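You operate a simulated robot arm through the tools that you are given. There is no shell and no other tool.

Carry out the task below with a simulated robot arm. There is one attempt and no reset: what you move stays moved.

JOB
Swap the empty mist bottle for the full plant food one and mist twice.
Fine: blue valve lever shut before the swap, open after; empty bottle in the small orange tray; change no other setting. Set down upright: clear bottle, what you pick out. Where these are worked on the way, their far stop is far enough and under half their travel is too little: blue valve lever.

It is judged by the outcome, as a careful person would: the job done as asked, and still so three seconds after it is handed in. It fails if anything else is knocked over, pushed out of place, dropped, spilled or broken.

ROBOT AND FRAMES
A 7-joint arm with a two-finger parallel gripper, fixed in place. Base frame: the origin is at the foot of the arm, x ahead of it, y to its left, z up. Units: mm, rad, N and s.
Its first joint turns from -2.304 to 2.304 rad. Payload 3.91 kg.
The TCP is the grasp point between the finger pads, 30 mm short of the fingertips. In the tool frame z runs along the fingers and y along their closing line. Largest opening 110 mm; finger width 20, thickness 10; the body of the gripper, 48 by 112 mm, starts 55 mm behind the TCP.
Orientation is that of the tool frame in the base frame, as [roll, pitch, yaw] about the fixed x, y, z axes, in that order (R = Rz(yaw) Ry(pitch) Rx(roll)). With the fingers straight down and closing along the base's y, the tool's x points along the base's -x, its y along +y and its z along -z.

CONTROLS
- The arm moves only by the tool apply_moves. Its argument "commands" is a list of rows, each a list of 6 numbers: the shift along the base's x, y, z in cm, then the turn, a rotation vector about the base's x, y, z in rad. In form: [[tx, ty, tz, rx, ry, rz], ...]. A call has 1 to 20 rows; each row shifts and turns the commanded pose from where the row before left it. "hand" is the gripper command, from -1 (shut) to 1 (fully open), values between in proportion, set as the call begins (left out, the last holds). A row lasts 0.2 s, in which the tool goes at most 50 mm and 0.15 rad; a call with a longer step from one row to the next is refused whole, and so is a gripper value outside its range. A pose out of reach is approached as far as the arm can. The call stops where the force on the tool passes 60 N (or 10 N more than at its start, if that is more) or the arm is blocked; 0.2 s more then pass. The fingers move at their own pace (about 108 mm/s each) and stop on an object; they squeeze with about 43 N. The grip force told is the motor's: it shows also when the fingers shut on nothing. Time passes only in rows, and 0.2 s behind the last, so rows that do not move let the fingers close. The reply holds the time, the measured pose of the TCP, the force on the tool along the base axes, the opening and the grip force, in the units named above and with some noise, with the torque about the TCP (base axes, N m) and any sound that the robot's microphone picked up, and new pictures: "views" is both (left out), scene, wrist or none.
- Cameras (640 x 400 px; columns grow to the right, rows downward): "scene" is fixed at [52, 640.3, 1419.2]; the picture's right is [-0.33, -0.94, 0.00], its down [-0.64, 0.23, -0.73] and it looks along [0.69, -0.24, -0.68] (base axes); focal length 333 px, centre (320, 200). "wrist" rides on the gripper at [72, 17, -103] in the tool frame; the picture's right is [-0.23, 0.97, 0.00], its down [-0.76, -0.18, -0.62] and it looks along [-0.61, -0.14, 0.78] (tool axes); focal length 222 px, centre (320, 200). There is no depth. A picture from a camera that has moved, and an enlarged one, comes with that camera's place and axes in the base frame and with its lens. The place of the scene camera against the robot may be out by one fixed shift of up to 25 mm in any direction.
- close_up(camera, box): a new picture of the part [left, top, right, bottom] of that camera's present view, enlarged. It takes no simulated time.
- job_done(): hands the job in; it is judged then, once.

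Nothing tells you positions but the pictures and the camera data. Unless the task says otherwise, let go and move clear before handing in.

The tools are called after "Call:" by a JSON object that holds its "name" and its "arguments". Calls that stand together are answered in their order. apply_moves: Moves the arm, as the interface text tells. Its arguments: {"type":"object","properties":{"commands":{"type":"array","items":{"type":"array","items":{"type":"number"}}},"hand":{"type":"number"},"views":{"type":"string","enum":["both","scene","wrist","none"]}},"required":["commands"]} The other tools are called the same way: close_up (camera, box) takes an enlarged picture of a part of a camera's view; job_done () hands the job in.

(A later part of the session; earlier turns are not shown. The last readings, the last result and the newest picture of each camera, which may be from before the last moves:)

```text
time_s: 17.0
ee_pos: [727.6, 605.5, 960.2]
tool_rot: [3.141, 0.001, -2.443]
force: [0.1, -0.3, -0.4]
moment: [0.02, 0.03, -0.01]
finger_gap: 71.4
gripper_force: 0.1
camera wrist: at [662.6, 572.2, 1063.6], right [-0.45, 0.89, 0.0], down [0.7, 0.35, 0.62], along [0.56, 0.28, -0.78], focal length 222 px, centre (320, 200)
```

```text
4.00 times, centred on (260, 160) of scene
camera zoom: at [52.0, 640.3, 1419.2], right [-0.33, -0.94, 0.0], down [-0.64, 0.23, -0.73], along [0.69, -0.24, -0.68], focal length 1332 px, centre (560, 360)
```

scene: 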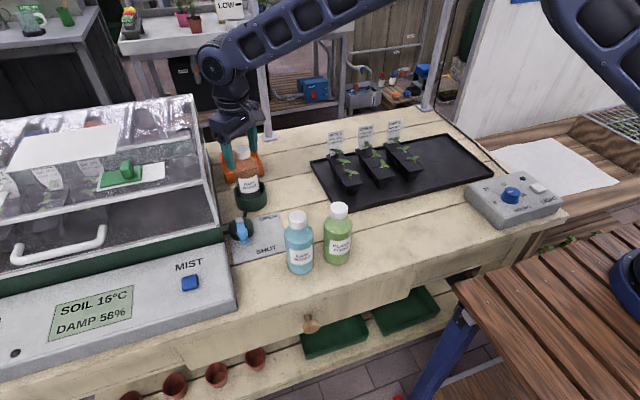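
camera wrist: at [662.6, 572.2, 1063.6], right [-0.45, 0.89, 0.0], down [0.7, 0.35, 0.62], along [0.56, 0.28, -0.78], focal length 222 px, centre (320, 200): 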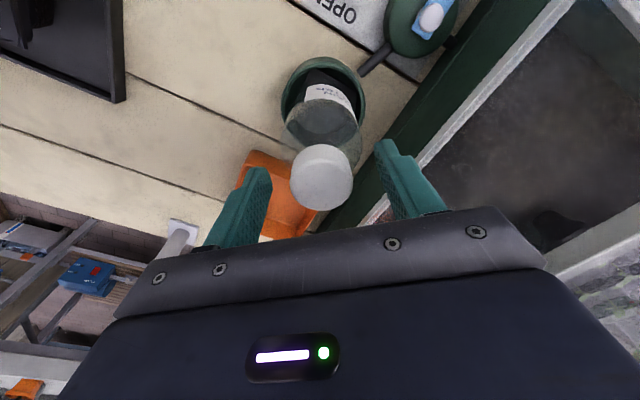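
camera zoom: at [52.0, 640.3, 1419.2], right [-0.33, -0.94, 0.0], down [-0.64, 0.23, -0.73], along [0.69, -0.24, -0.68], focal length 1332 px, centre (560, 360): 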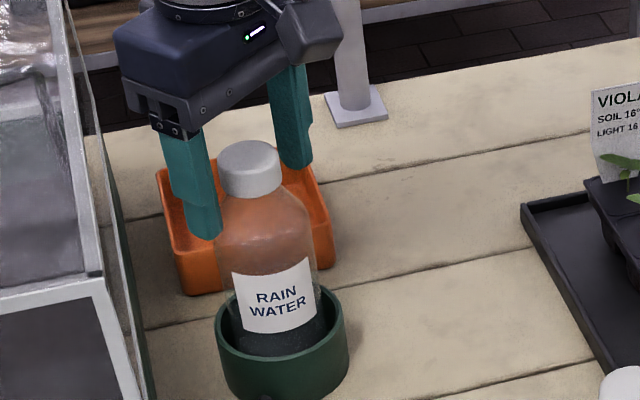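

The cap is centred between the pads on both axes. Now I'll close on it.

Call:
{"name": "apply_moves", "arguments": {"commands": [[0, 0, 0, 0, 0, 0], [0, 0, 0, 0, 0, 0], [0, 0, 0, 0, 0, 0]], "hand": -1}}

Call:
{"name": "close_up", "arguments": {"camera": "scene", "box": [180, 110, 340, 210]}}

```text
time_s: 17.8
ee_pos: [728.8, 605.7, 961.1]
tool_rot: [3.14, 0.002, -2.444]
force: [-1.6, 2.3, 12.7]
moment: [0.14, -0.03, 0.04]
finger_gap: 37.6
gripper_force: 42.8
camera wrist: at [662.2, 572.4, 1065.0], right [-0.45, 0.89, 0.0], down [0.7, 0.35, 0.62], along [0.56, 0.28, -0.78], focal length 222 px, centre (320, 200)
```

scene: 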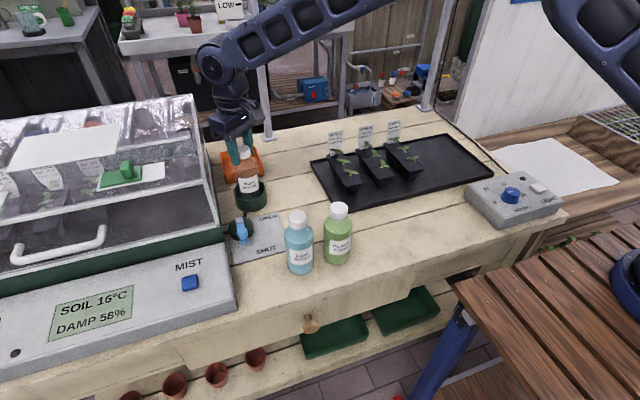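
wrist: 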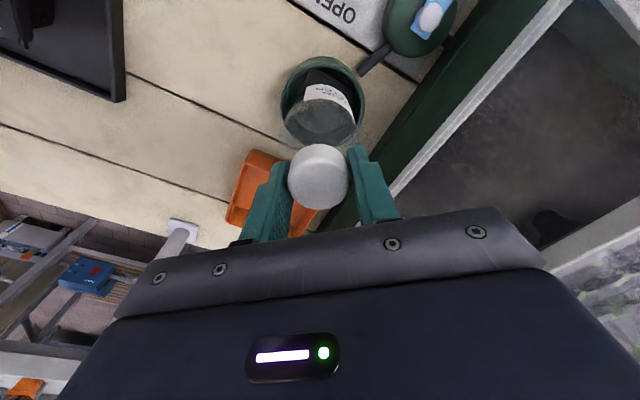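

```text
4.00 times, centred on (260, 160) of scene
camera zoom: at [52.0, 640.3, 1419.2], right [-0.33, -0.94, 0.0], down [-0.64, 0.23, -0.73], along [0.69, -0.24, -0.68], focal length 1332 px, centre (560, 360)
```

zoom: 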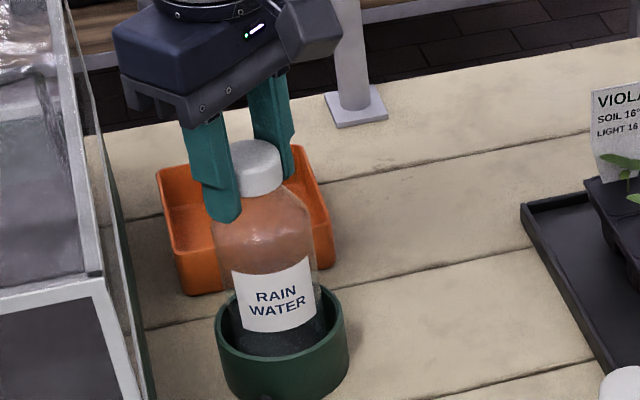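

The cap is held at 37.6 mm. I'll lift straight up slowly to clear the cup.

Call:
{"name": "apply_moves", "arguments": {"commands": [[0, 0, 1, 0, 0, 0], [0, 0, 2, 0, 0, 0], [0, 0, 2, 0, 0, 0], [0, 0, 2.5, 0, 0, 0], [0, 0, 0, 0, 0, 0]], "hand": -1}}

Call:
{"name": "close_up", "arguments": {"camera": "scene", "box": [180, 90, 340, 210]}}

```text
time_s: 19.0
ee_pos: [727.0, 605.7, 1035.1]
tool_rot: [-3.14, 0.001, -2.443]
force: [-0.3, 0.5, 0.4]
moment: [-0.04, 0.0, -0.03]
finger_gap: 34.1
gripper_force: 42.6
camera wrist: at [662.7, 572.0, 1137.7], right [-0.45, 0.89, 0.0], down [0.7, 0.35, 0.62], along [0.56, 0.28, -0.78], focal length 222 px, centre (320, 200)
```

scene: 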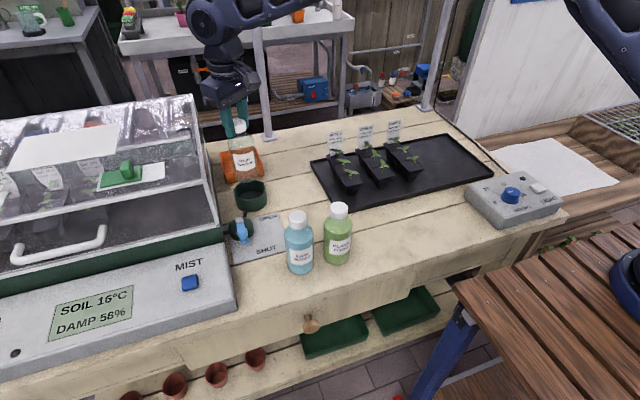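
wrist: 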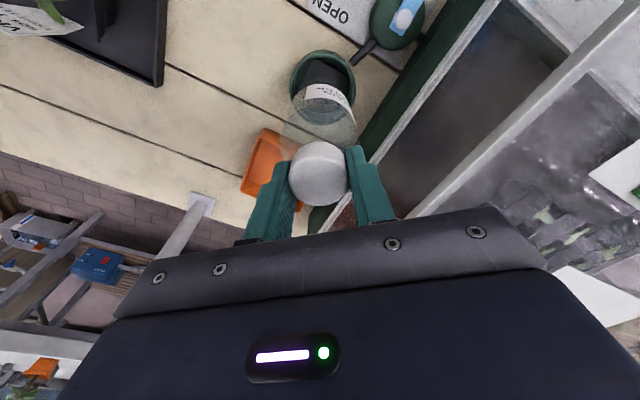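

```text
3.33 times, centred on (260, 150) of scene
camera zoom: at [52.0, 640.3, 1419.2], right [-0.33, -0.94, 0.0], down [-0.64, 0.23, -0.73], along [0.69, -0.24, -0.68], focal length 1110 px, centre (520, 367)
```

zoom: 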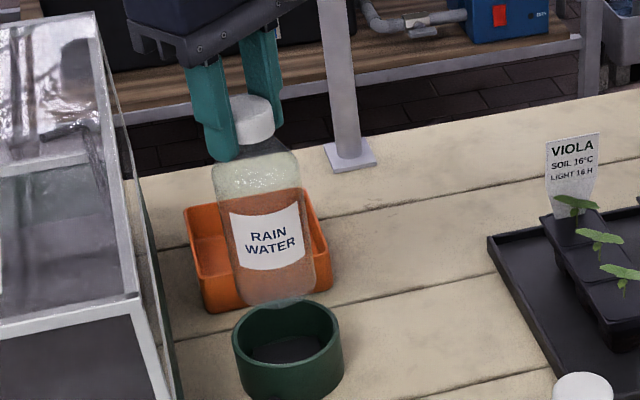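

The empty bottle is out of the cup and hanging upright. I'll check the grip and how far the base cleared before moving over the tray.

Call:
{"name": "close_up", "arguments": {"camera": "wrist", "box": [220, 60, 460, 210]}}

Call:
{"name": "close_up", "arguments": {"camera": "scene", "box": [210, 80, 290, 160]}}

```text
2.67 times, centred on (340, 135) of wrist
camera zoom: at [662.7, 572.0, 1137.7], right [-0.45, 0.89, 0.0], down [0.7, 0.35, 0.62], along [0.56, 0.28, -0.78], focal length 592 px, centre (267, 373)
```

zoom: 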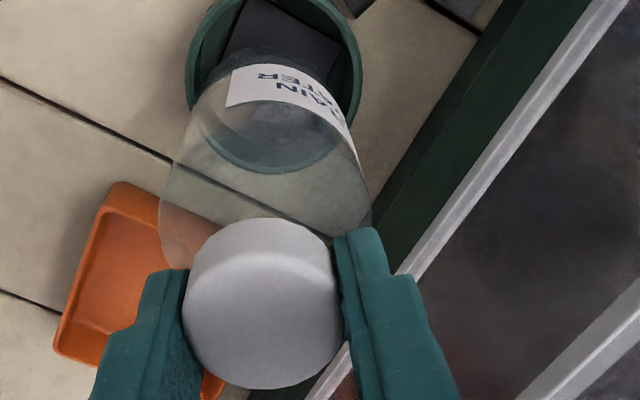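

```text
5.00 times, centred on (250, 120) of scene
camera zoom: at [52.0, 640.3, 1419.2], right [-0.33, -0.94, 0.0], down [-0.64, 0.23, -0.73], along [0.69, -0.24, -0.68], focal length 1665 px, centre (670, 600)
```

zoom: 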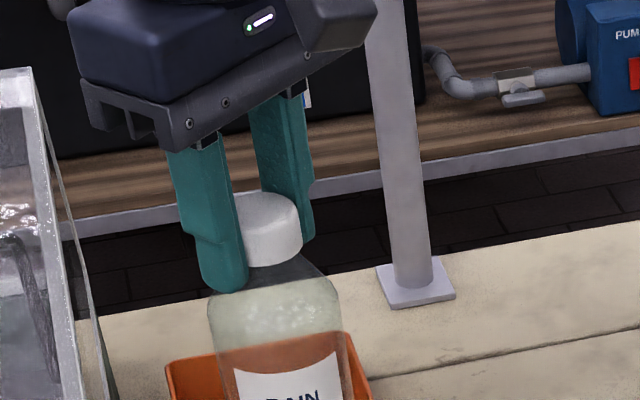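

The grip is sound and the base clears the rims. I'll carry the bottle over to the tray centre at about (864, 605).

Call:
{"name": "apply_moves", "arguments": {"commands": [[0, 0, 1.5, 0, 0, 0], [3, 0, 0, 0, 0, 0], [3.5, 0, 0, 0, 0, 0], [3.5, 0, 0, 0, 0, 0], [2.5, 0, 0, 0, 0, 0], [1.2, 0, 0, 0, 0, 0], [0, 0, 0, 0, 0, 0], [0, 0, 0, 0, 0, 0]], "hand": -1}}

Call:
{"name": "close_up", "arguments": {"camera": "wrist", "box": [220, 40, 460, 190]}}

Call:
{"name": "close_up", "arguments": {"camera": "scene", "box": [180, 90, 340, 190]}}

```text
time_s: 20.8
ee_pos: [865.1, 605.5, 1050.4]
tool_rot: [3.141, 0.0, -2.444]
force: [0.5, 0.2, -0.5]
moment: [0.01, 0.0, 0.01]
finger_gap: 34.1
gripper_force: 43.1
camera wrist: at [799.5, 572.3, 1153.2], right [-0.45, 0.89, 0.0], down [0.7, 0.35, 0.62], along [0.56, 0.28, -0.78], focal length 222 px, centre (320, 200)
```

scene: 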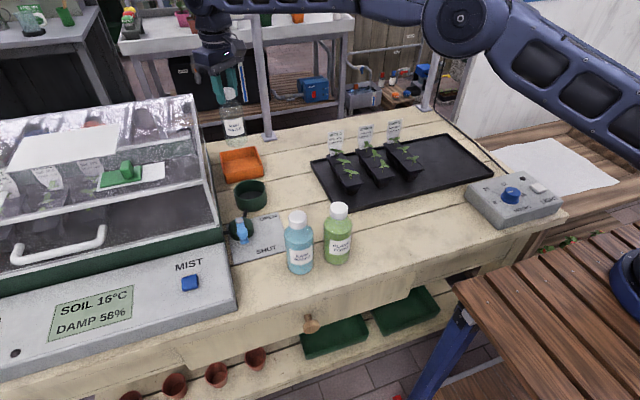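
wrist: 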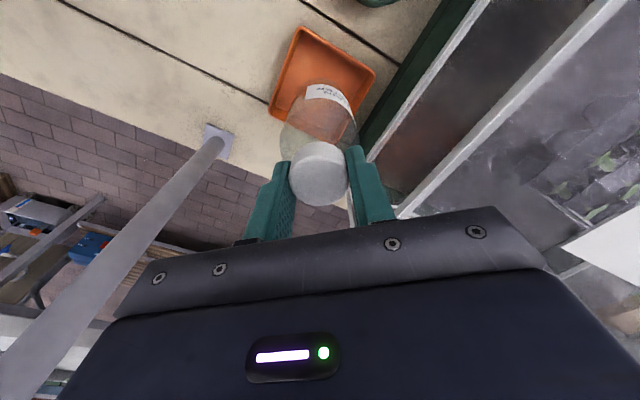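

```text
2.67 times, centred on (340, 115) of wrist
camera zoom: at [799.5, 572.3, 1153.2], right [-0.45, 0.89, 0.0], down [0.7, 0.35, 0.62], along [0.56, 0.28, -0.78], focal length 592 px, centre (267, 427)
```

zoom: 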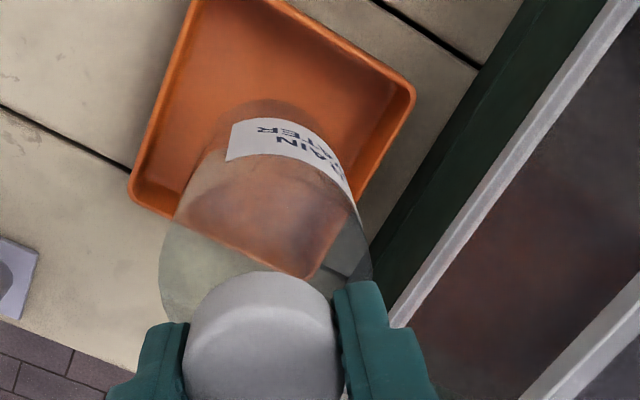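

```text
4.00 times, centred on (260, 140) of scene
camera zoom: at [52.0, 640.3, 1419.2], right [-0.33, -0.94, 0.0], down [-0.64, 0.23, -0.73], along [0.69, -0.24, -0.68], focal length 1332 px, centre (560, 440)
```

zoom: 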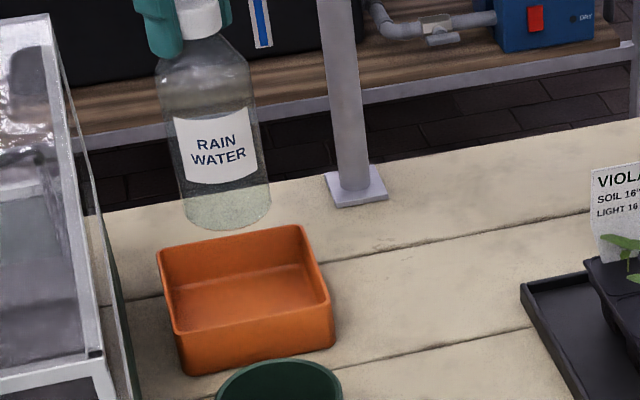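

The bottle is aligned above the tray centre. I'll lower most of the way first, then approach the floor in small steps.

Call:
{"name": "apply_moves", "arguments": {"commands": [[0, 0, -2.5, 0, 0, 0], [0, 0, -2.5, 0, 0, 0], [0, 0, -2.0, 0, 0, 0], [0, 0, -0.5, 0, 0, 0], [0, 0, 0, 0, 0, 0]], "hand": -1}}

Call:
{"name": "close_up", "arguments": {"camera": "scene", "box": [180, 90, 340, 190]}}

Call:
{"name": "close_up", "arguments": {"camera": "wrist", "box": [220, 40, 460, 190]}}

```text
time_s: 22.0
ee_pos: [864.1, 605.5, 974.9]
tool_rot: [-3.141, 0.001, -2.443]
force: [-0.1, 0.1, -0.7]
moment: [0.0, 0.01, 0.02]
finger_gap: 34.2
gripper_force: 43.1
camera wrist: at [799.0, 572.0, 1077.9], right [-0.45, 0.89, 0.0], down [0.7, 0.35, 0.62], along [0.56, 0.28, -0.78], focal length 222 px, centre (320, 200)
```

scene: 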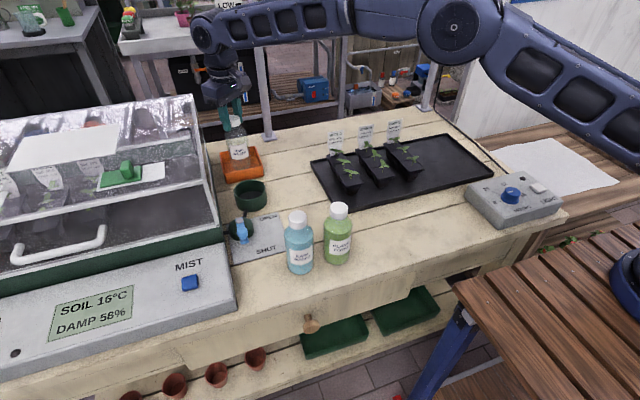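
wrist: 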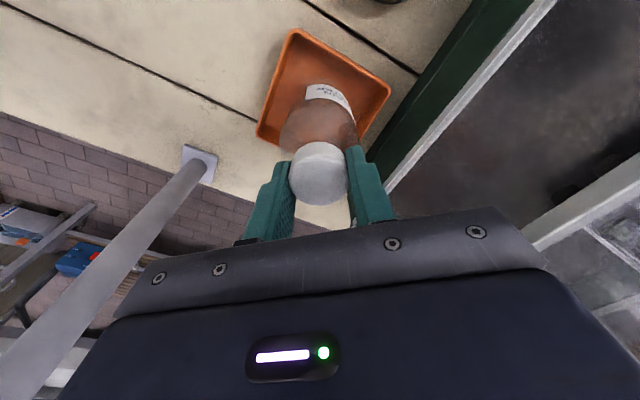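

```text
4.00 times, centred on (260, 140) of scene
camera zoom: at [52.0, 640.3, 1419.2], right [-0.33, -0.94, 0.0], down [-0.64, 0.23, -0.73], along [0.69, -0.24, -0.68], focal length 1332 px, centre (560, 440)
```

zoom: 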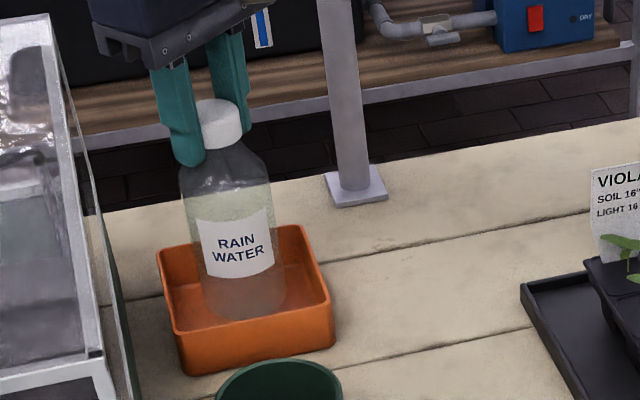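

```text
2.67 times, centred on (340, 115) of wrist
camera zoom: at [799.0, 572.0, 1077.9], right [-0.45, 0.89, 0.0], down [0.7, 0.35, 0.62], along [0.56, 0.28, -0.78], focal length 592 px, centre (267, 427)
```

zoom: 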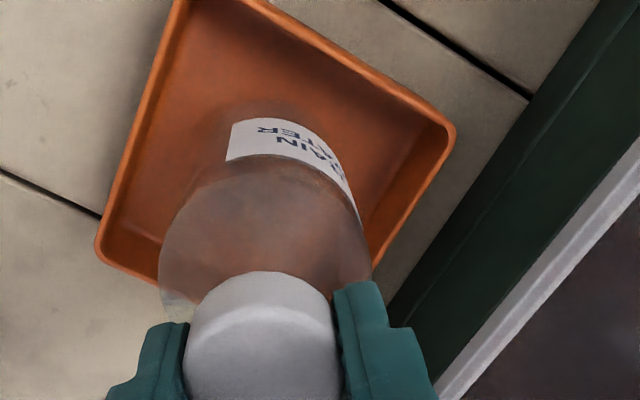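

The bottle is inside the tray, well centred and still above the floor. I'll go down in 3 mm steps until I feel contact.

Call:
{"name": "apply_moves", "arguments": {"commands": [[0, 0, -0.3, 0, 0, 0], [0, 0, -0.3, 0, 0, 0], [0, 0, -0.3, 0, 0, 0]], "hand": -1, "views": "none"}}

```text
time_s: 22.8
ee_pos: [864.6, 605.1, 967.1]
tool_rot: [-3.142, 0.001, -2.444]
force: [0.1, -0.1, -1.0]
moment: [0.0, -0.02, 0.01]
finger_gap: 34.2
gripper_force: 43.3
```

Call:
{"name": "apply_moves", "arguments": {"commands": [[0, 0, -0.2, 0, 0, 0], [0, 0, -0.2, 0, 0, 0], [0, 0, -0.1, 0, 0, 0]], "hand": -1, "views": "none"}}

```text
time_s: 23.6
ee_pos: [863.8, 605.3, 960.4]
tool_rot: [-3.141, 0.001, -2.444]
force: [0.6, 0.0, 0.1]
moment: [-0.05, 0.03, -0.02]
finger_gap: 34.0
gripper_force: 43.4
```

Call:
{"name": "apply_moves", "arguments": {"commands": [[0, 0, -0.2, 0, 0, 0], [0, 0, 0, 0, 0, 0]], "hand": -1, "views": "none"}}

Call:
{"name": "close_up", "arguments": {"camera": "scene", "box": [200, 110, 280, 190]}}

```text
time_s: 24.2
ee_pos: [863.2, 605.2, 957.5]
tool_rot: [3.141, 0.0, -2.443]
force: [-0.5, 0.6, 0.2]
moment: [0.01, -0.02, -0.02]
finger_gap: 34.2
gripper_force: 43.2
```

```text
5.00 times, centred on (240, 150) of scene
camera zoom: at [52.0, 640.3, 1419.2], right [-0.33, -0.94, 0.0], down [-0.64, 0.23, -0.73], along [0.69, -0.24, -0.68], focal length 1665 px, centre (720, 450)
```

zoom: 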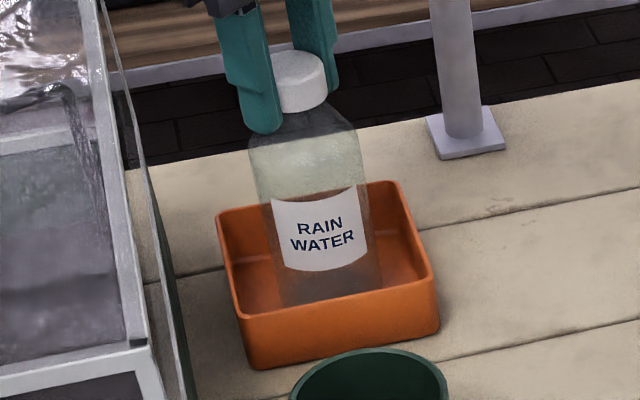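

No contact yet, so I'll keep going down in 2 mm steps.

Call:
{"name": "apply_moves", "arguments": {"commands": [[0, 0, -0.2, 0, 0, 0], [0, 0, 0, 0, 0, 0]], "hand": -1, "views": "none"}}

```text
time_s: 24.8
ee_pos: [865.3, 605.8, 958.1]
tool_rot: [-3.14, 0.002, -2.443]
force: [-1.0, -1.0, 8.8]
moment: [-0.23, 0.17, 0.02]
finger_gap: 34.1
gripper_force: 43.0
```

There's contact at about 9 N upward, so the base is on the tray floor. I'll release by opening moderately.

Call:
{"name": "apply_moves", "arguments": {"commands": [[0, 0, 0, 0, 0, 0], [0, 0, 0, 0, 0, 0]], "hand": 0.2}}

Call:
{"name": "close_up", "arguments": {"camera": "scene", "box": [200, 110, 280, 190]}}

Call:
{"name": "close_up", "arguments": {"camera": "wrist", "box": [220, 40, 460, 210]}}

```text
time_s: 25.4
ee_pos: [864.7, 606.5, 956.3]
tool_rot: [-3.141, 0.001, -2.444]
force: [-0.4, 0.1, 0.5]
moment: [0.01, -0.01, 0.0]
finger_gap: 66.1
gripper_force: 0.1
camera wrist: at [799.0, 572.0, 1060.1], right [-0.45, 0.89, 0.0], down [0.7, 0.35, 0.62], along [0.56, 0.28, -0.78], focal length 222 px, centre (320, 200)
```

scene: 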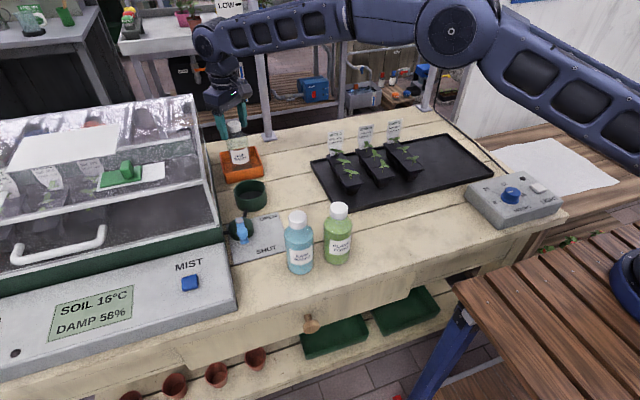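
wrist: 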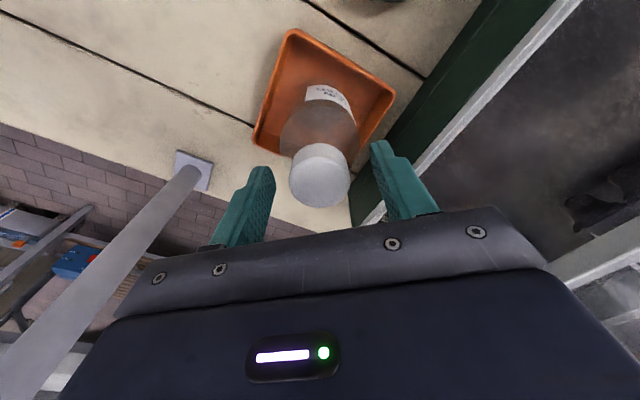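

```text
5.00 times, centred on (240, 150) of scene
camera zoom: at [52.0, 640.3, 1419.2], right [-0.33, -0.94, 0.0], down [-0.64, 0.23, -0.73], along [0.69, -0.24, -0.68], focal length 1665 px, centre (720, 450)
```

zoom: 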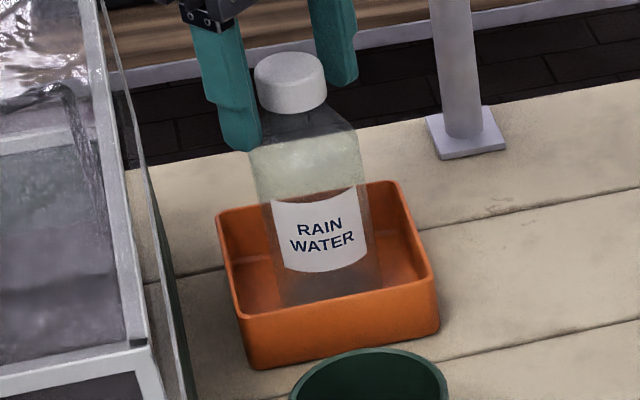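

```text
2.35 times, centred on (340, 125) of wrist
camera zoom: at [799.0, 572.0, 1060.1], right [-0.45, 0.89, 0.0], down [0.7, 0.35, 0.62], along [0.56, 0.28, -0.78], focal length 523 px, centre (273, 376)
```

zoom: 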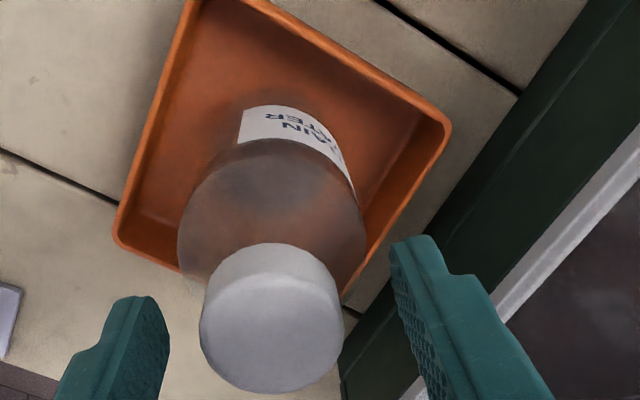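

The empty bottle stands upright in the orange tray. I'll rise straight up and move back over the dock to look into the cup.

Call:
{"name": "apply_moves", "arguments": {"commands": [[0, 0, 2, 0, 0, 0], [0, 0, 3, 0, 0, 0], [0, 0, 4, 0, 0, 0], [-4, 0, 1, 0, 0, 0], [-4.5, 0, 0, 0, 0, 0], [-4.5, 0, 0, 0, 0, 0], [-4, -3, 0, 0, 0, 0], [0, 0, 0, 0, 0, 0]], "hand": 0.2}}

Call:
{"name": "close_up", "arguments": {"camera": "wrist", "box": [220, 40, 460, 190]}}

Call:
{"name": "close_up", "arguments": {"camera": "scene", "box": [200, 120, 300, 220]}}

```text
time_s: 27.2
ee_pos: [694.5, 575.1, 1057.6]
tool_rot: [3.142, -0.001, -2.445]
force: [0.2, 0.0, -0.1]
moment: [0.01, 0.02, -0.04]
finger_gap: 66.1
gripper_force: 0.1
camera wrist: at [629.3, 542.2, 1159.9], right [-0.45, 0.89, 0.0], down [0.7, 0.35, 0.62], along [0.56, 0.28, -0.78], focal length 222 px, centre (320, 200)
```

scene: 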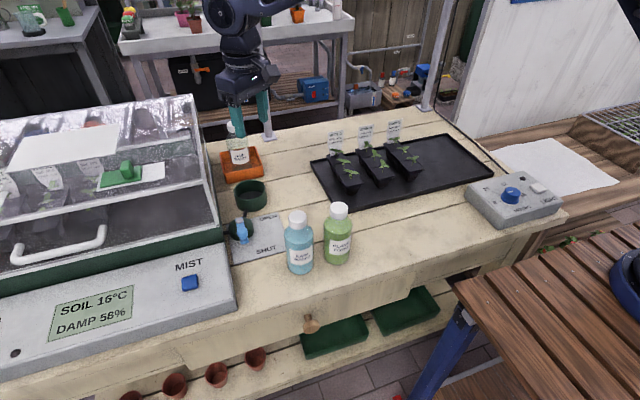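
wrist: 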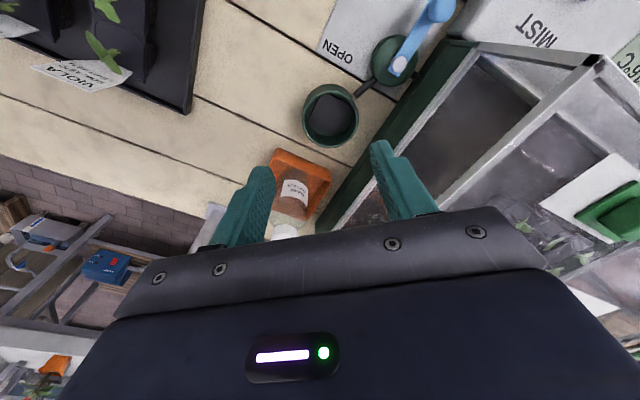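

```text
2.67 times, centred on (340, 115) of wrist
camera zoom: at [629.3, 542.2, 1159.9], right [-0.45, 0.89, 0.0], down [0.7, 0.35, 0.62], along [0.56, 0.28, -0.78], focal length 592 px, centre (267, 427)
```

zoom: 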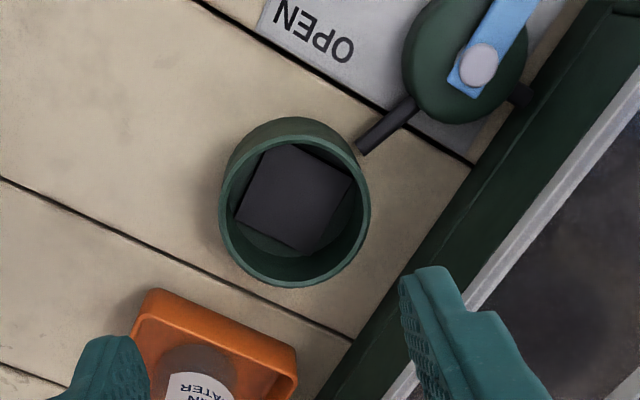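

```text
4.00 times, centred on (250, 170) of scene
camera zoom: at [52.0, 640.3, 1419.2], right [-0.33, -0.94, 0.0], down [-0.64, 0.23, -0.73], along [0.69, -0.24, -0.68], focal length 1332 px, centre (600, 320)
```

zoom: 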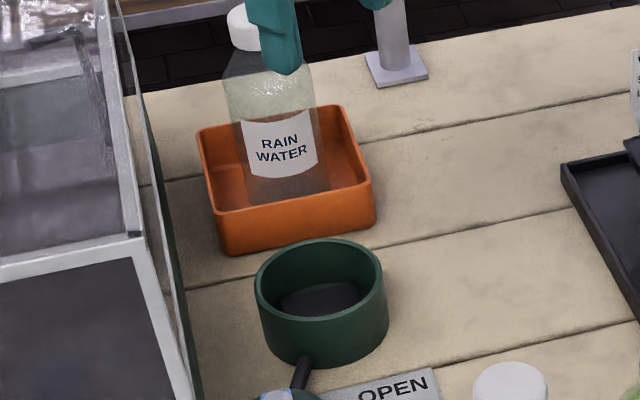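

The dock cup is empty with a flat pad at its base, centred at about (723, 607). Next I'll move to hover over the green Plant Food bottle.

Call:
{"name": "apply_moves", "arguments": {"commands": [[-3.5, -1.9, 0, 0, 0, 0], [-3.5, -1.9, 0, 0, 0, 0], [-3.5, -1.9, 0, 0, 0, 0], [-3.5, -1.9, 0, 0, 0, 0], [-3.5, -1.9, 0, 0, 0, 0], [-3.5, -1.9, -1, 0, 0, 0], [0, 0, -1, 0, 0, 0], [0, 0, 0, 0, 0, 0]], "hand": 0.2}}

Call:
{"name": "close_up", "arguments": {"camera": "wrist", "box": [220, 40, 460, 190]}}

Call:
{"name": "close_up", "arguments": {"camera": "scene", "box": [260, 130, 420, 280]}}

```text
time_s: 29.0
ee_pos: [485.2, 462.7, 1037.3]
tool_rot: [-3.141, 0.0, -2.444]
force: [0.6, 0.0, 0.4]
moment: [0.03, -0.02, -0.02]
finger_gap: 66.0
gripper_force: 0.1
camera wrist: at [418.5, 428.9, 1140.5], right [-0.45, 0.89, 0.0], down [0.7, 0.35, 0.62], along [0.56, 0.28, -0.78], focal length 222 px, centre (320, 200)
```

scene: 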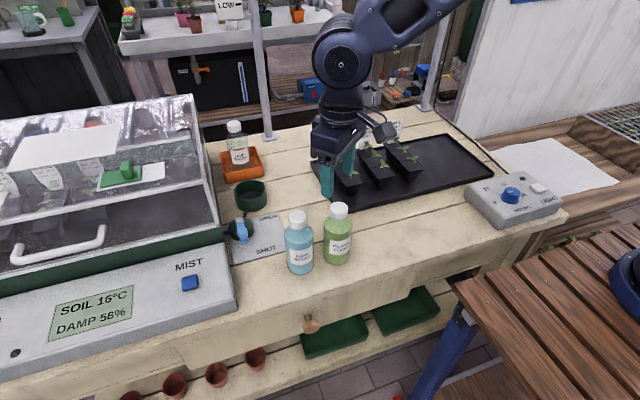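
wrist: 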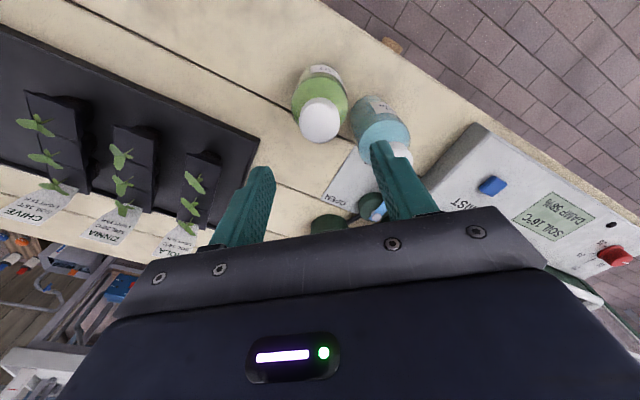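

```text
2.67 times, centred on (340, 115) of wrist
camera zoom: at [418.5, 428.9, 1140.5], right [-0.45, 0.89, 0.0], down [0.7, 0.35, 0.62], along [0.56, 0.28, -0.78], focal length 592 px, centre (267, 427)
```

zoom: 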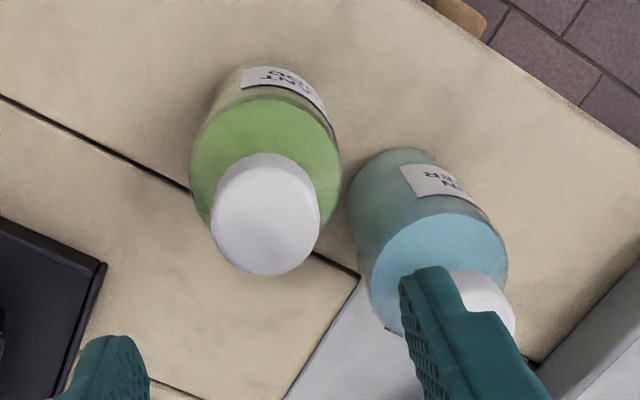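

```text
2.67 times, centred on (340, 205) of scene
camera zoom: at [52.0, 640.3, 1419.2], right [-0.33, -0.94, 0.0], down [-0.64, 0.23, -0.73], along [0.69, -0.24, -0.68], focal length 888 px, centre (267, 187)
```

zoom: 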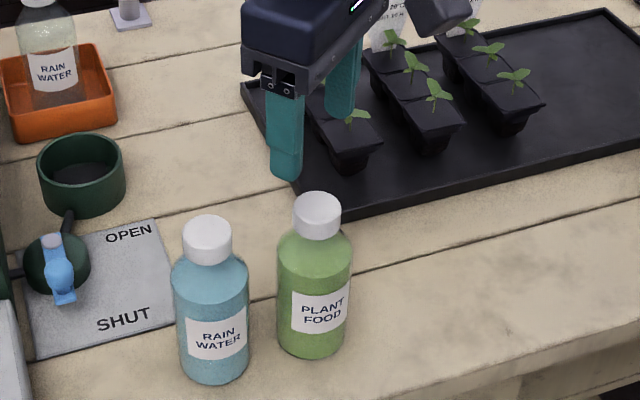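

The cap is about 5 mm nearer the base than the tool axis. I'll correct that and go down partway to verify, keeping clear of the blue bottle.

Call:
{"name": "apply_moves", "arguments": {"commands": [[-0.36, -0.4, -2.5, 0, 0, 0], [0, 0, -2, 0, 0, 0], [0, 0, 0, 0, 0, 0]], "hand": 0.2}}

Call:
{"name": "close_up", "arguments": {"camera": "wrist", "box": [220, 60, 460, 210]}}

Call:
{"name": "close_up", "arguments": {"camera": "scene", "box": [260, 130, 420, 280]}}

```text
time_s: 29.8
ee_pos: [481.7, 458.1, 991.2]
tool_rot: [-3.14, 0.0, -2.443]
force: [0.6, -0.1, 0.0]
moment: [0.01, -0.04, 0.01]
finger_gap: 66.0
gripper_force: 0.0
camera wrist: at [415.3, 424.2, 1095.1], right [-0.45, 0.89, 0.0], down [0.7, 0.35, 0.62], along [0.56, 0.28, -0.78], focal length 222 px, centre (320, 200)
```

scene: 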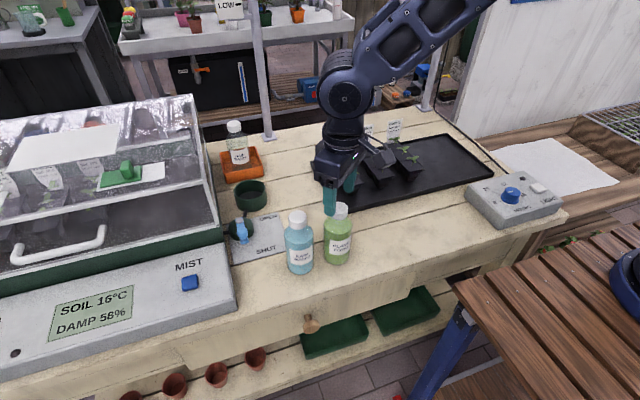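
wrist: 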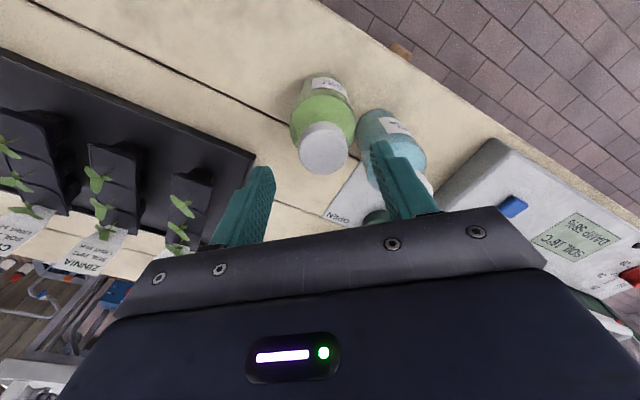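

```text
2.67 times, centred on (340, 135) of wrist
camera zoom: at [415.3, 424.2, 1095.1], right [-0.45, 0.89, 0.0], down [0.7, 0.35, 0.62], along [0.56, 0.28, -0.78], focal length 592 px, centre (267, 373)
```

zoom: 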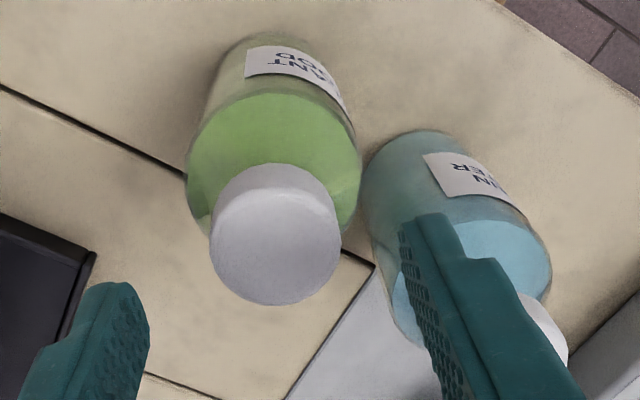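

```text
2.67 times, centred on (340, 205) of scene
camera zoom: at [52.0, 640.3, 1419.2], right [-0.33, -0.94, 0.0], down [-0.64, 0.23, -0.73], along [0.69, -0.24, -0.68], focal length 888 px, centre (267, 187)
```

zoom: 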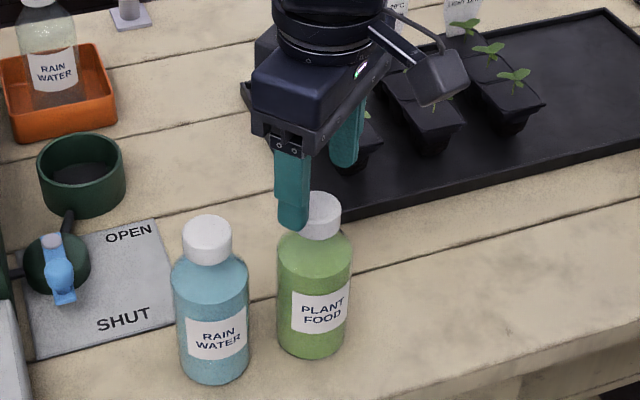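

The cap is nearly centred. I'll nudge about 2 mm and descend to TCP z≈956 around the cap.

Call:
{"name": "apply_moves", "arguments": {"commands": [[-0.18, 0.03, -1.5, 0, 0, 0], [0, 0, -1.5, 0, 0, 0], [0, 0, -0.5, 0, 0, 0], [0, 0, 0, 0, 0, 0]], "hand": 0.2}}

Call:
{"name": "close_up", "arguments": {"camera": "wrist", "box": [220, 70, 460, 220]}}

Call:
{"name": "close_up", "arguments": {"camera": "scene", "box": [290, 170, 390, 270]}}

```text
time_s: 30.8
ee_pos: [478.5, 458.5, 956.2]
tool_rot: [3.141, 0.0, -2.443]
force: [0.0, 0.0, 0.0]
moment: [0.02, 0.01, 0.05]
finger_gap: 66.1
gripper_force: 0.0
camera wrist: at [413.1, 425.0, 1060.1], right [-0.45, 0.89, 0.0], down [0.7, 0.35, 0.62], along [0.56, 0.28, -0.78], focal length 222 px, centre (320, 200)
```

scene: 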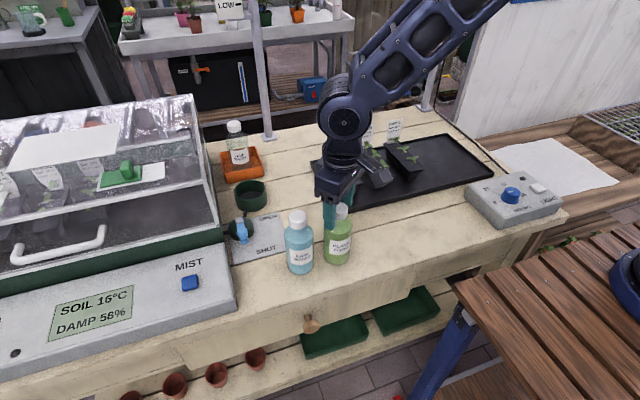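
wrist: 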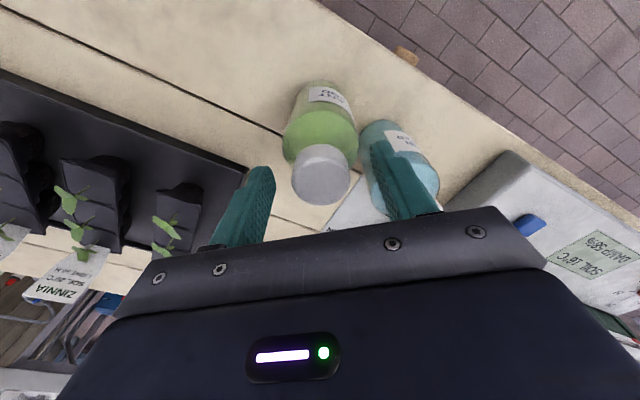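

```text
2.67 times, centred on (340, 145) of wrist
camera zoom: at [413.1, 425.0, 1060.1], right [-0.45, 0.89, 0.0], down [0.7, 0.35, 0.62], along [0.56, 0.28, -0.78], focal length 592 px, centre (267, 347)
```

zoom: 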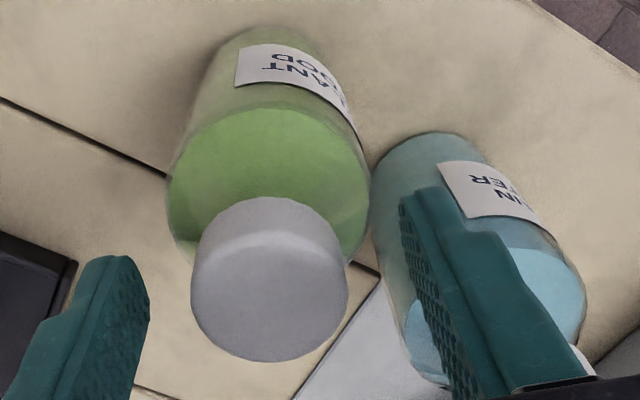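

```text
4.00 times, centred on (340, 220) of scene
camera zoom: at [52.0, 640.3, 1419.2], right [-0.33, -0.94, 0.0], down [-0.64, 0.23, -0.73], along [0.69, -0.24, -0.68], focal length 1332 px, centre (240, 120)
```

zoom: 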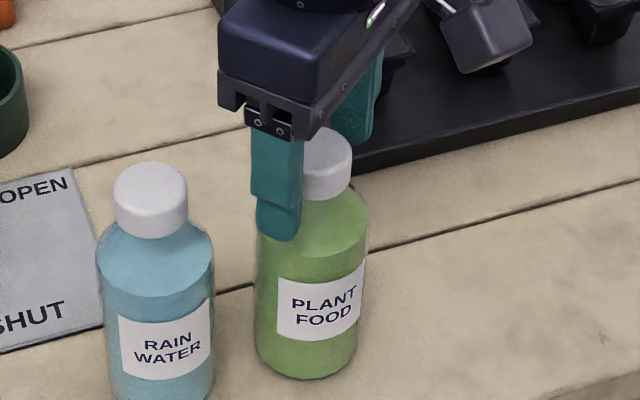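

The cap is centred between the pads. I'll close on the green bottle's cap.

Call:
{"name": "apply_moves", "arguments": {"commands": [[0, 0, 0, 0, 0, 0], [0, 0, 0, 0, 0, 0], [0, 0, 0, 0, 0, 0]], "hand": -1, "views": "wrist"}}

Call:
{"name": "close_up", "arguments": {"camera": "scene", "box": [290, 170, 390, 270]}}

```text
time_s: 31.6
ee_pos: [478.0, 457.3, 957.8]
tool_rot: [-3.141, 0.001, -2.444]
force: [0.7, 1.1, 0.1]
moment: [0.04, -0.07, 0.01]
finger_gap: 34.8
gripper_force: 43.4
camera wrist: at [413.1, 425.0, 1060.2], right [-0.45, 0.89, 0.0], down [0.7, 0.35, 0.62], along [0.56, 0.28, -0.78], focal length 222 px, centre (320, 200)
```

wrist: 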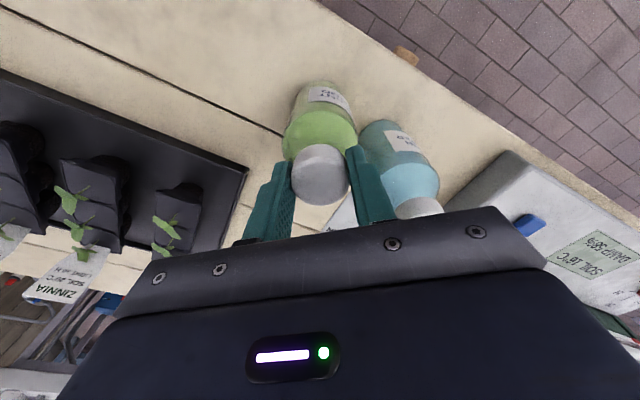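

```text
4.00 times, centred on (340, 220) of scene
camera zoom: at [52.0, 640.3, 1419.2], right [-0.33, -0.94, 0.0], down [-0.64, 0.23, -0.73], along [0.69, -0.24, -0.68], focal length 1332 px, centre (240, 120)
```

zoom: 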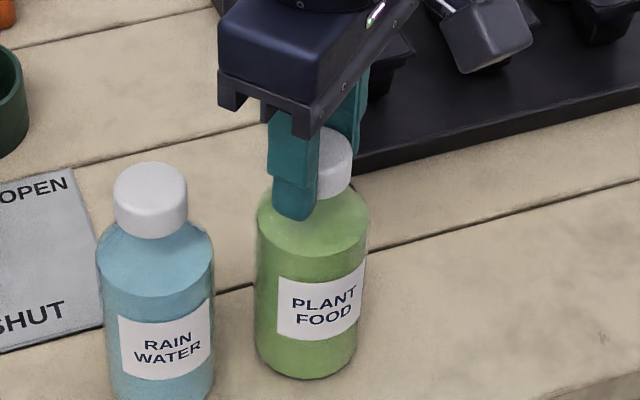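

The green bottle is held firmly at 34.8 mm. I'll lift straight up slowly.

Call:
{"name": "apply_moves", "arguments": {"commands": [[0, 0, 1, 0, 0, 0], [0, 0, 2, 0, 0, 0], [0, 0, 2.5, 0, 0, 0], [0, 0, 2.5, 0, 0, 0], [0, 0, 2.5, 0, 0, 0], [0, 0, 0, 0, 0, 0]], "hand": -1}}

Call:
{"name": "close_up", "arguments": {"camera": "wrist", "box": [220, 60, 460, 210]}}

Call:
{"name": "close_up", "arguments": {"camera": "scene", "box": [280, 150, 400, 270]}}

```text
time_s: 33.0
ee_pos: [479.7, 457.1, 1061.8]
tool_rot: [-3.141, -0.001, -2.443]
force: [0.2, -0.2, -3.0]
moment: [0.02, 0.04, 0.03]
finger_gap: 34.6
gripper_force: 42.9
camera wrist: at [413.8, 424.5, 1164.7], right [-0.45, 0.89, 0.0], down [0.7, 0.35, 0.62], along [0.56, 0.28, -0.78], focal length 222 px, centre (320, 200)
```

scene: 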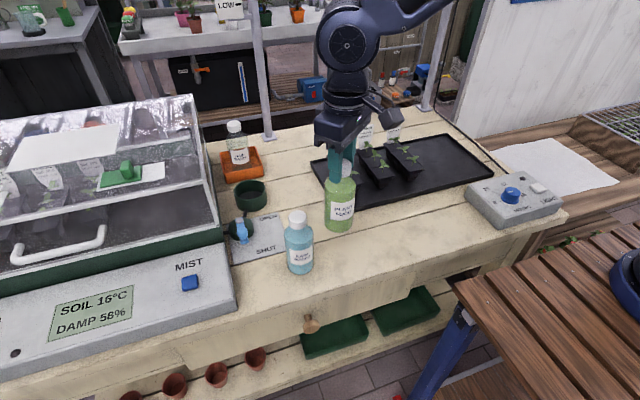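
wrist: 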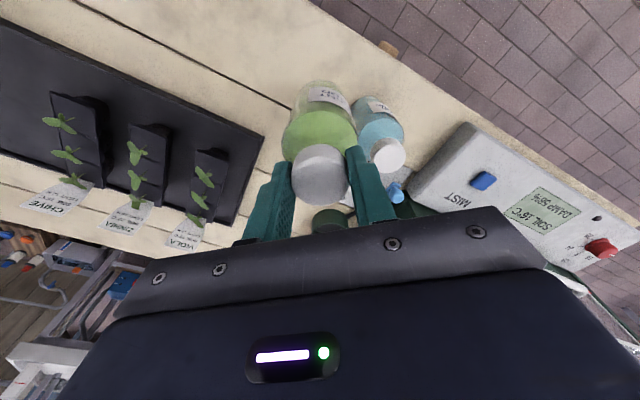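

```text
2.67 times, centred on (340, 135) of wrist
camera zoom: at [413.8, 424.5, 1164.7], right [-0.45, 0.89, 0.0], down [0.7, 0.35, 0.62], along [0.56, 0.28, -0.78], focal length 592 px, centre (267, 373)
```

zoom: 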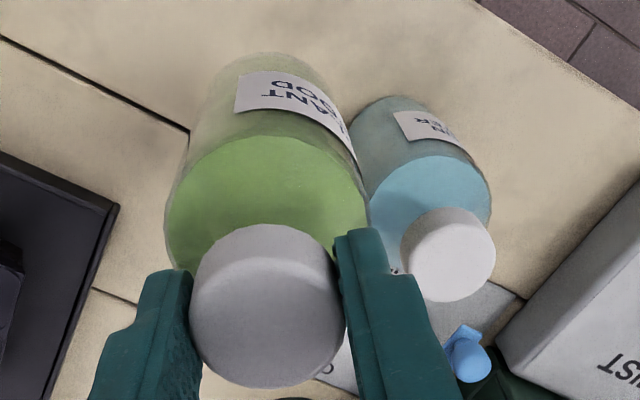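

```text
3.33 times, centred on (340, 210) of scene
camera zoom: at [52.0, 640.3, 1419.2], right [-0.33, -0.94, 0.0], down [-0.64, 0.23, -0.73], along [0.69, -0.24, -0.68], focal length 1110 px, centre (253, 167)
```

zoom: 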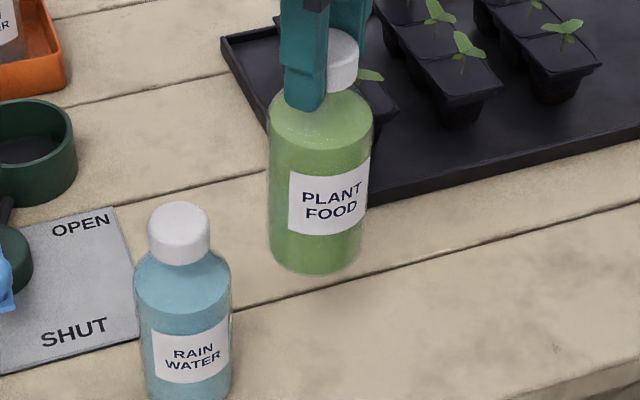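

The bottle hangs upright with about 3 N of weight. I'll first move away from the blue bottle along +x, then diagonally to the dock.

Call:
{"name": "apply_moves", "arguments": {"commands": [[2, 0, 0, 0, 0, 0], [3, 0, 0, 0, 0, 0], [3, 1, 0, 0, 0, 0], [3, 2.4, 0, 0, 0, 0], [3, 2.4, 0, 0, 0, 0], [3, 2.4, 0, 0, 0, 0], [3, 2.4, 0, 0, 0, 0], [2.5, 2.2, 0, 0, 0, 0], [1.3, 1.4, 0, 0, 0, 0], [0.6, 0.7, 0, 0, 0, 0], [0, 0, 0, 0, 0, 0]], "hand": -1}}

Call:
{"name": "close_up", "arguments": {"camera": "wrist", "box": [220, 40, 460, 190]}}

Call:
{"name": "close_up", "arguments": {"camera": "scene", "box": [180, 120, 320, 220]}}

```text
time_s: 35.4
ee_pos: [724.1, 607.0, 1061.3]
tool_rot: [-3.141, 0.0, -2.442]
force: [-0.6, 0.4, -2.8]
moment: [-0.02, 0.03, -0.02]
finger_gap: 35.0
gripper_force: 42.9
camera wrist: at [657.9, 573.7, 1164.6], right [-0.45, 0.89, 0.0], down [0.7, 0.35, 0.62], along [0.56, 0.28, -0.78], focal length 222 px, centre (320, 200)
```

scene: 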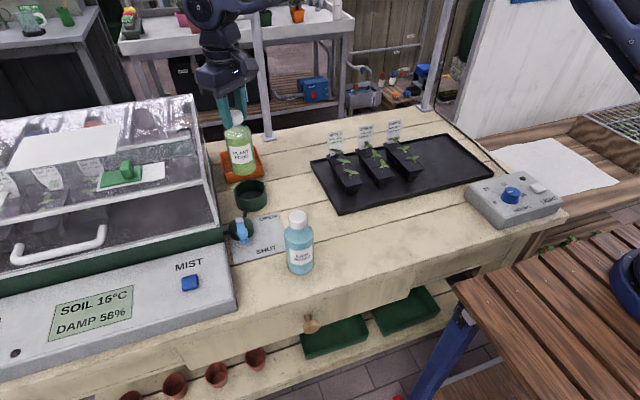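
wrist: 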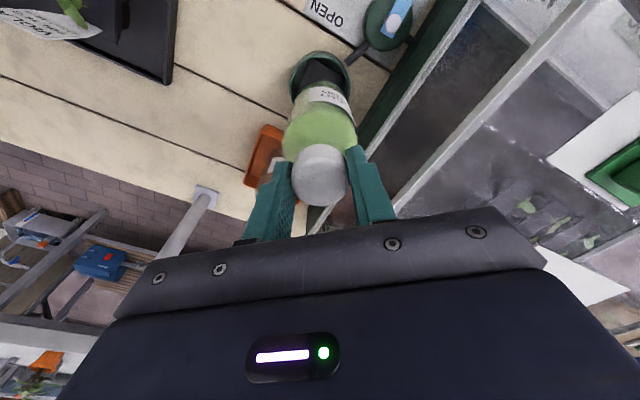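

```text
2.67 times, centred on (340, 115) of wrist
camera zoom: at [657.9, 573.7, 1164.6], right [-0.45, 0.89, 0.0], down [0.7, 0.35, 0.62], along [0.56, 0.28, -0.78], focal length 592 px, centre (267, 427)
```

zoom: 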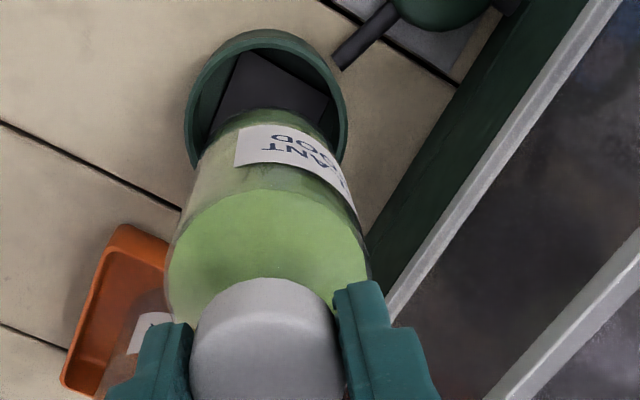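

```text
4.00 times, centred on (250, 170) of scene
camera zoom: at [52.0, 640.3, 1419.2], right [-0.33, -0.94, 0.0], down [-0.64, 0.23, -0.73], along [0.69, -0.24, -0.68], focal length 1332 px, centre (600, 320)
```

zoom: 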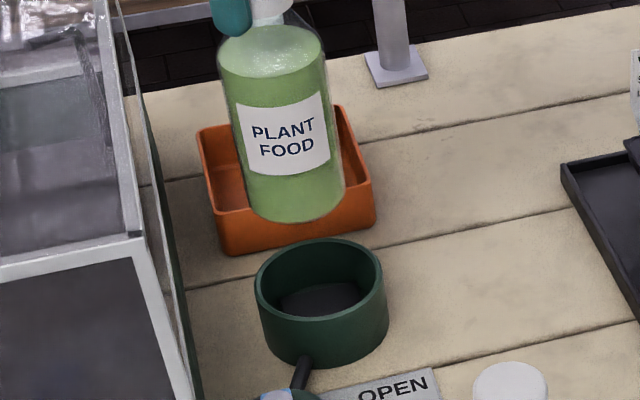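

The bottle is above the cup, with its base about 3–4 mm too far out radially. I'll correct that and lower to just above the rim to check alignment.

Call:
{"name": "apply_moves", "arguments": {"commands": [[-0.25, -0.25, -1.5, 0, 0, 0], [0, 0, -2, 0, 0, 0], [0, 0, -1.5, 0, 0, 0], [0, 0, 0, 0, 0, 0]], "hand": -1}}

Call:
{"name": "close_up", "arguments": {"camera": "wrist", "box": [220, 40, 460, 190]}}

Call:
{"name": "close_up", "arguments": {"camera": "scene", "box": [200, 120, 300, 220]}}

```text
time_s: 36.4
ee_pos: [720.8, 604.2, 1011.7]
tool_rot: [-3.142, -0.001, -2.442]
force: [0.4, 0.4, -3.4]
moment: [0.02, 0.02, 0.0]
finger_gap: 34.6
gripper_force: 42.9
camera wrist: at [654.8, 571.3, 1115.0], right [-0.45, 0.89, 0.0], down [0.7, 0.35, 0.62], along [0.56, 0.28, -0.78], focal length 222 px, centre (320, 200)
```

scene: 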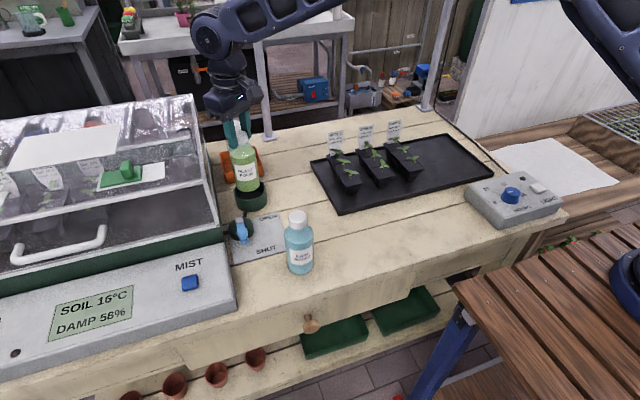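
wrist: 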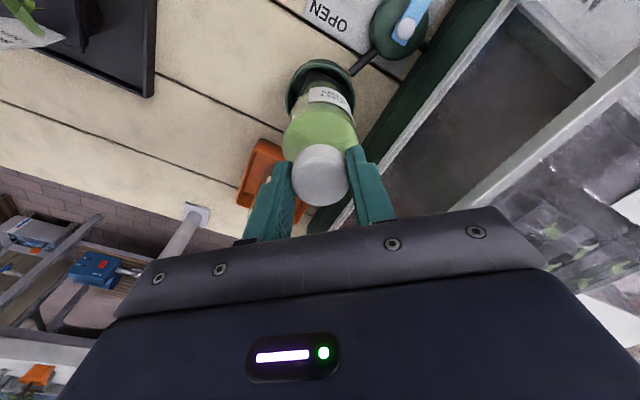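

```text
2.67 times, centred on (340, 115) of wrist
camera zoom: at [654.8, 571.3, 1115.0], right [-0.45, 0.89, 0.0], down [0.7, 0.35, 0.62], along [0.56, 0.28, -0.78], focal length 592 px, centre (267, 427)
```

zoom: 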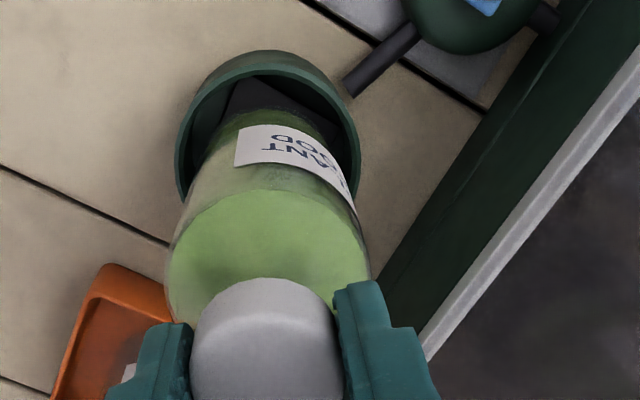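

```text
4.00 times, centred on (250, 170) of scene
camera zoom: at [52.0, 640.3, 1419.2], right [-0.33, -0.94, 0.0], down [-0.64, 0.23, -0.73], along [0.69, -0.24, -0.68], focal length 1332 px, centre (600, 320)
```

zoom: 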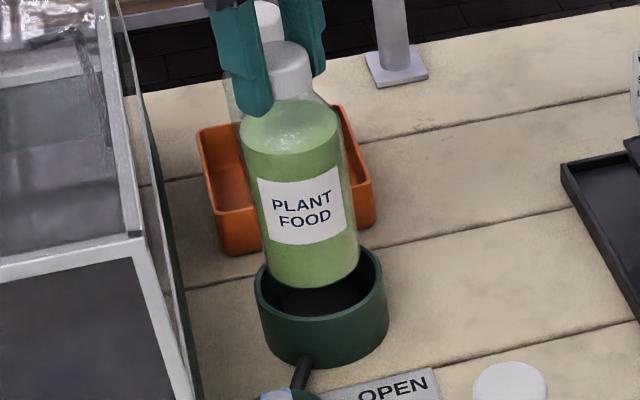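

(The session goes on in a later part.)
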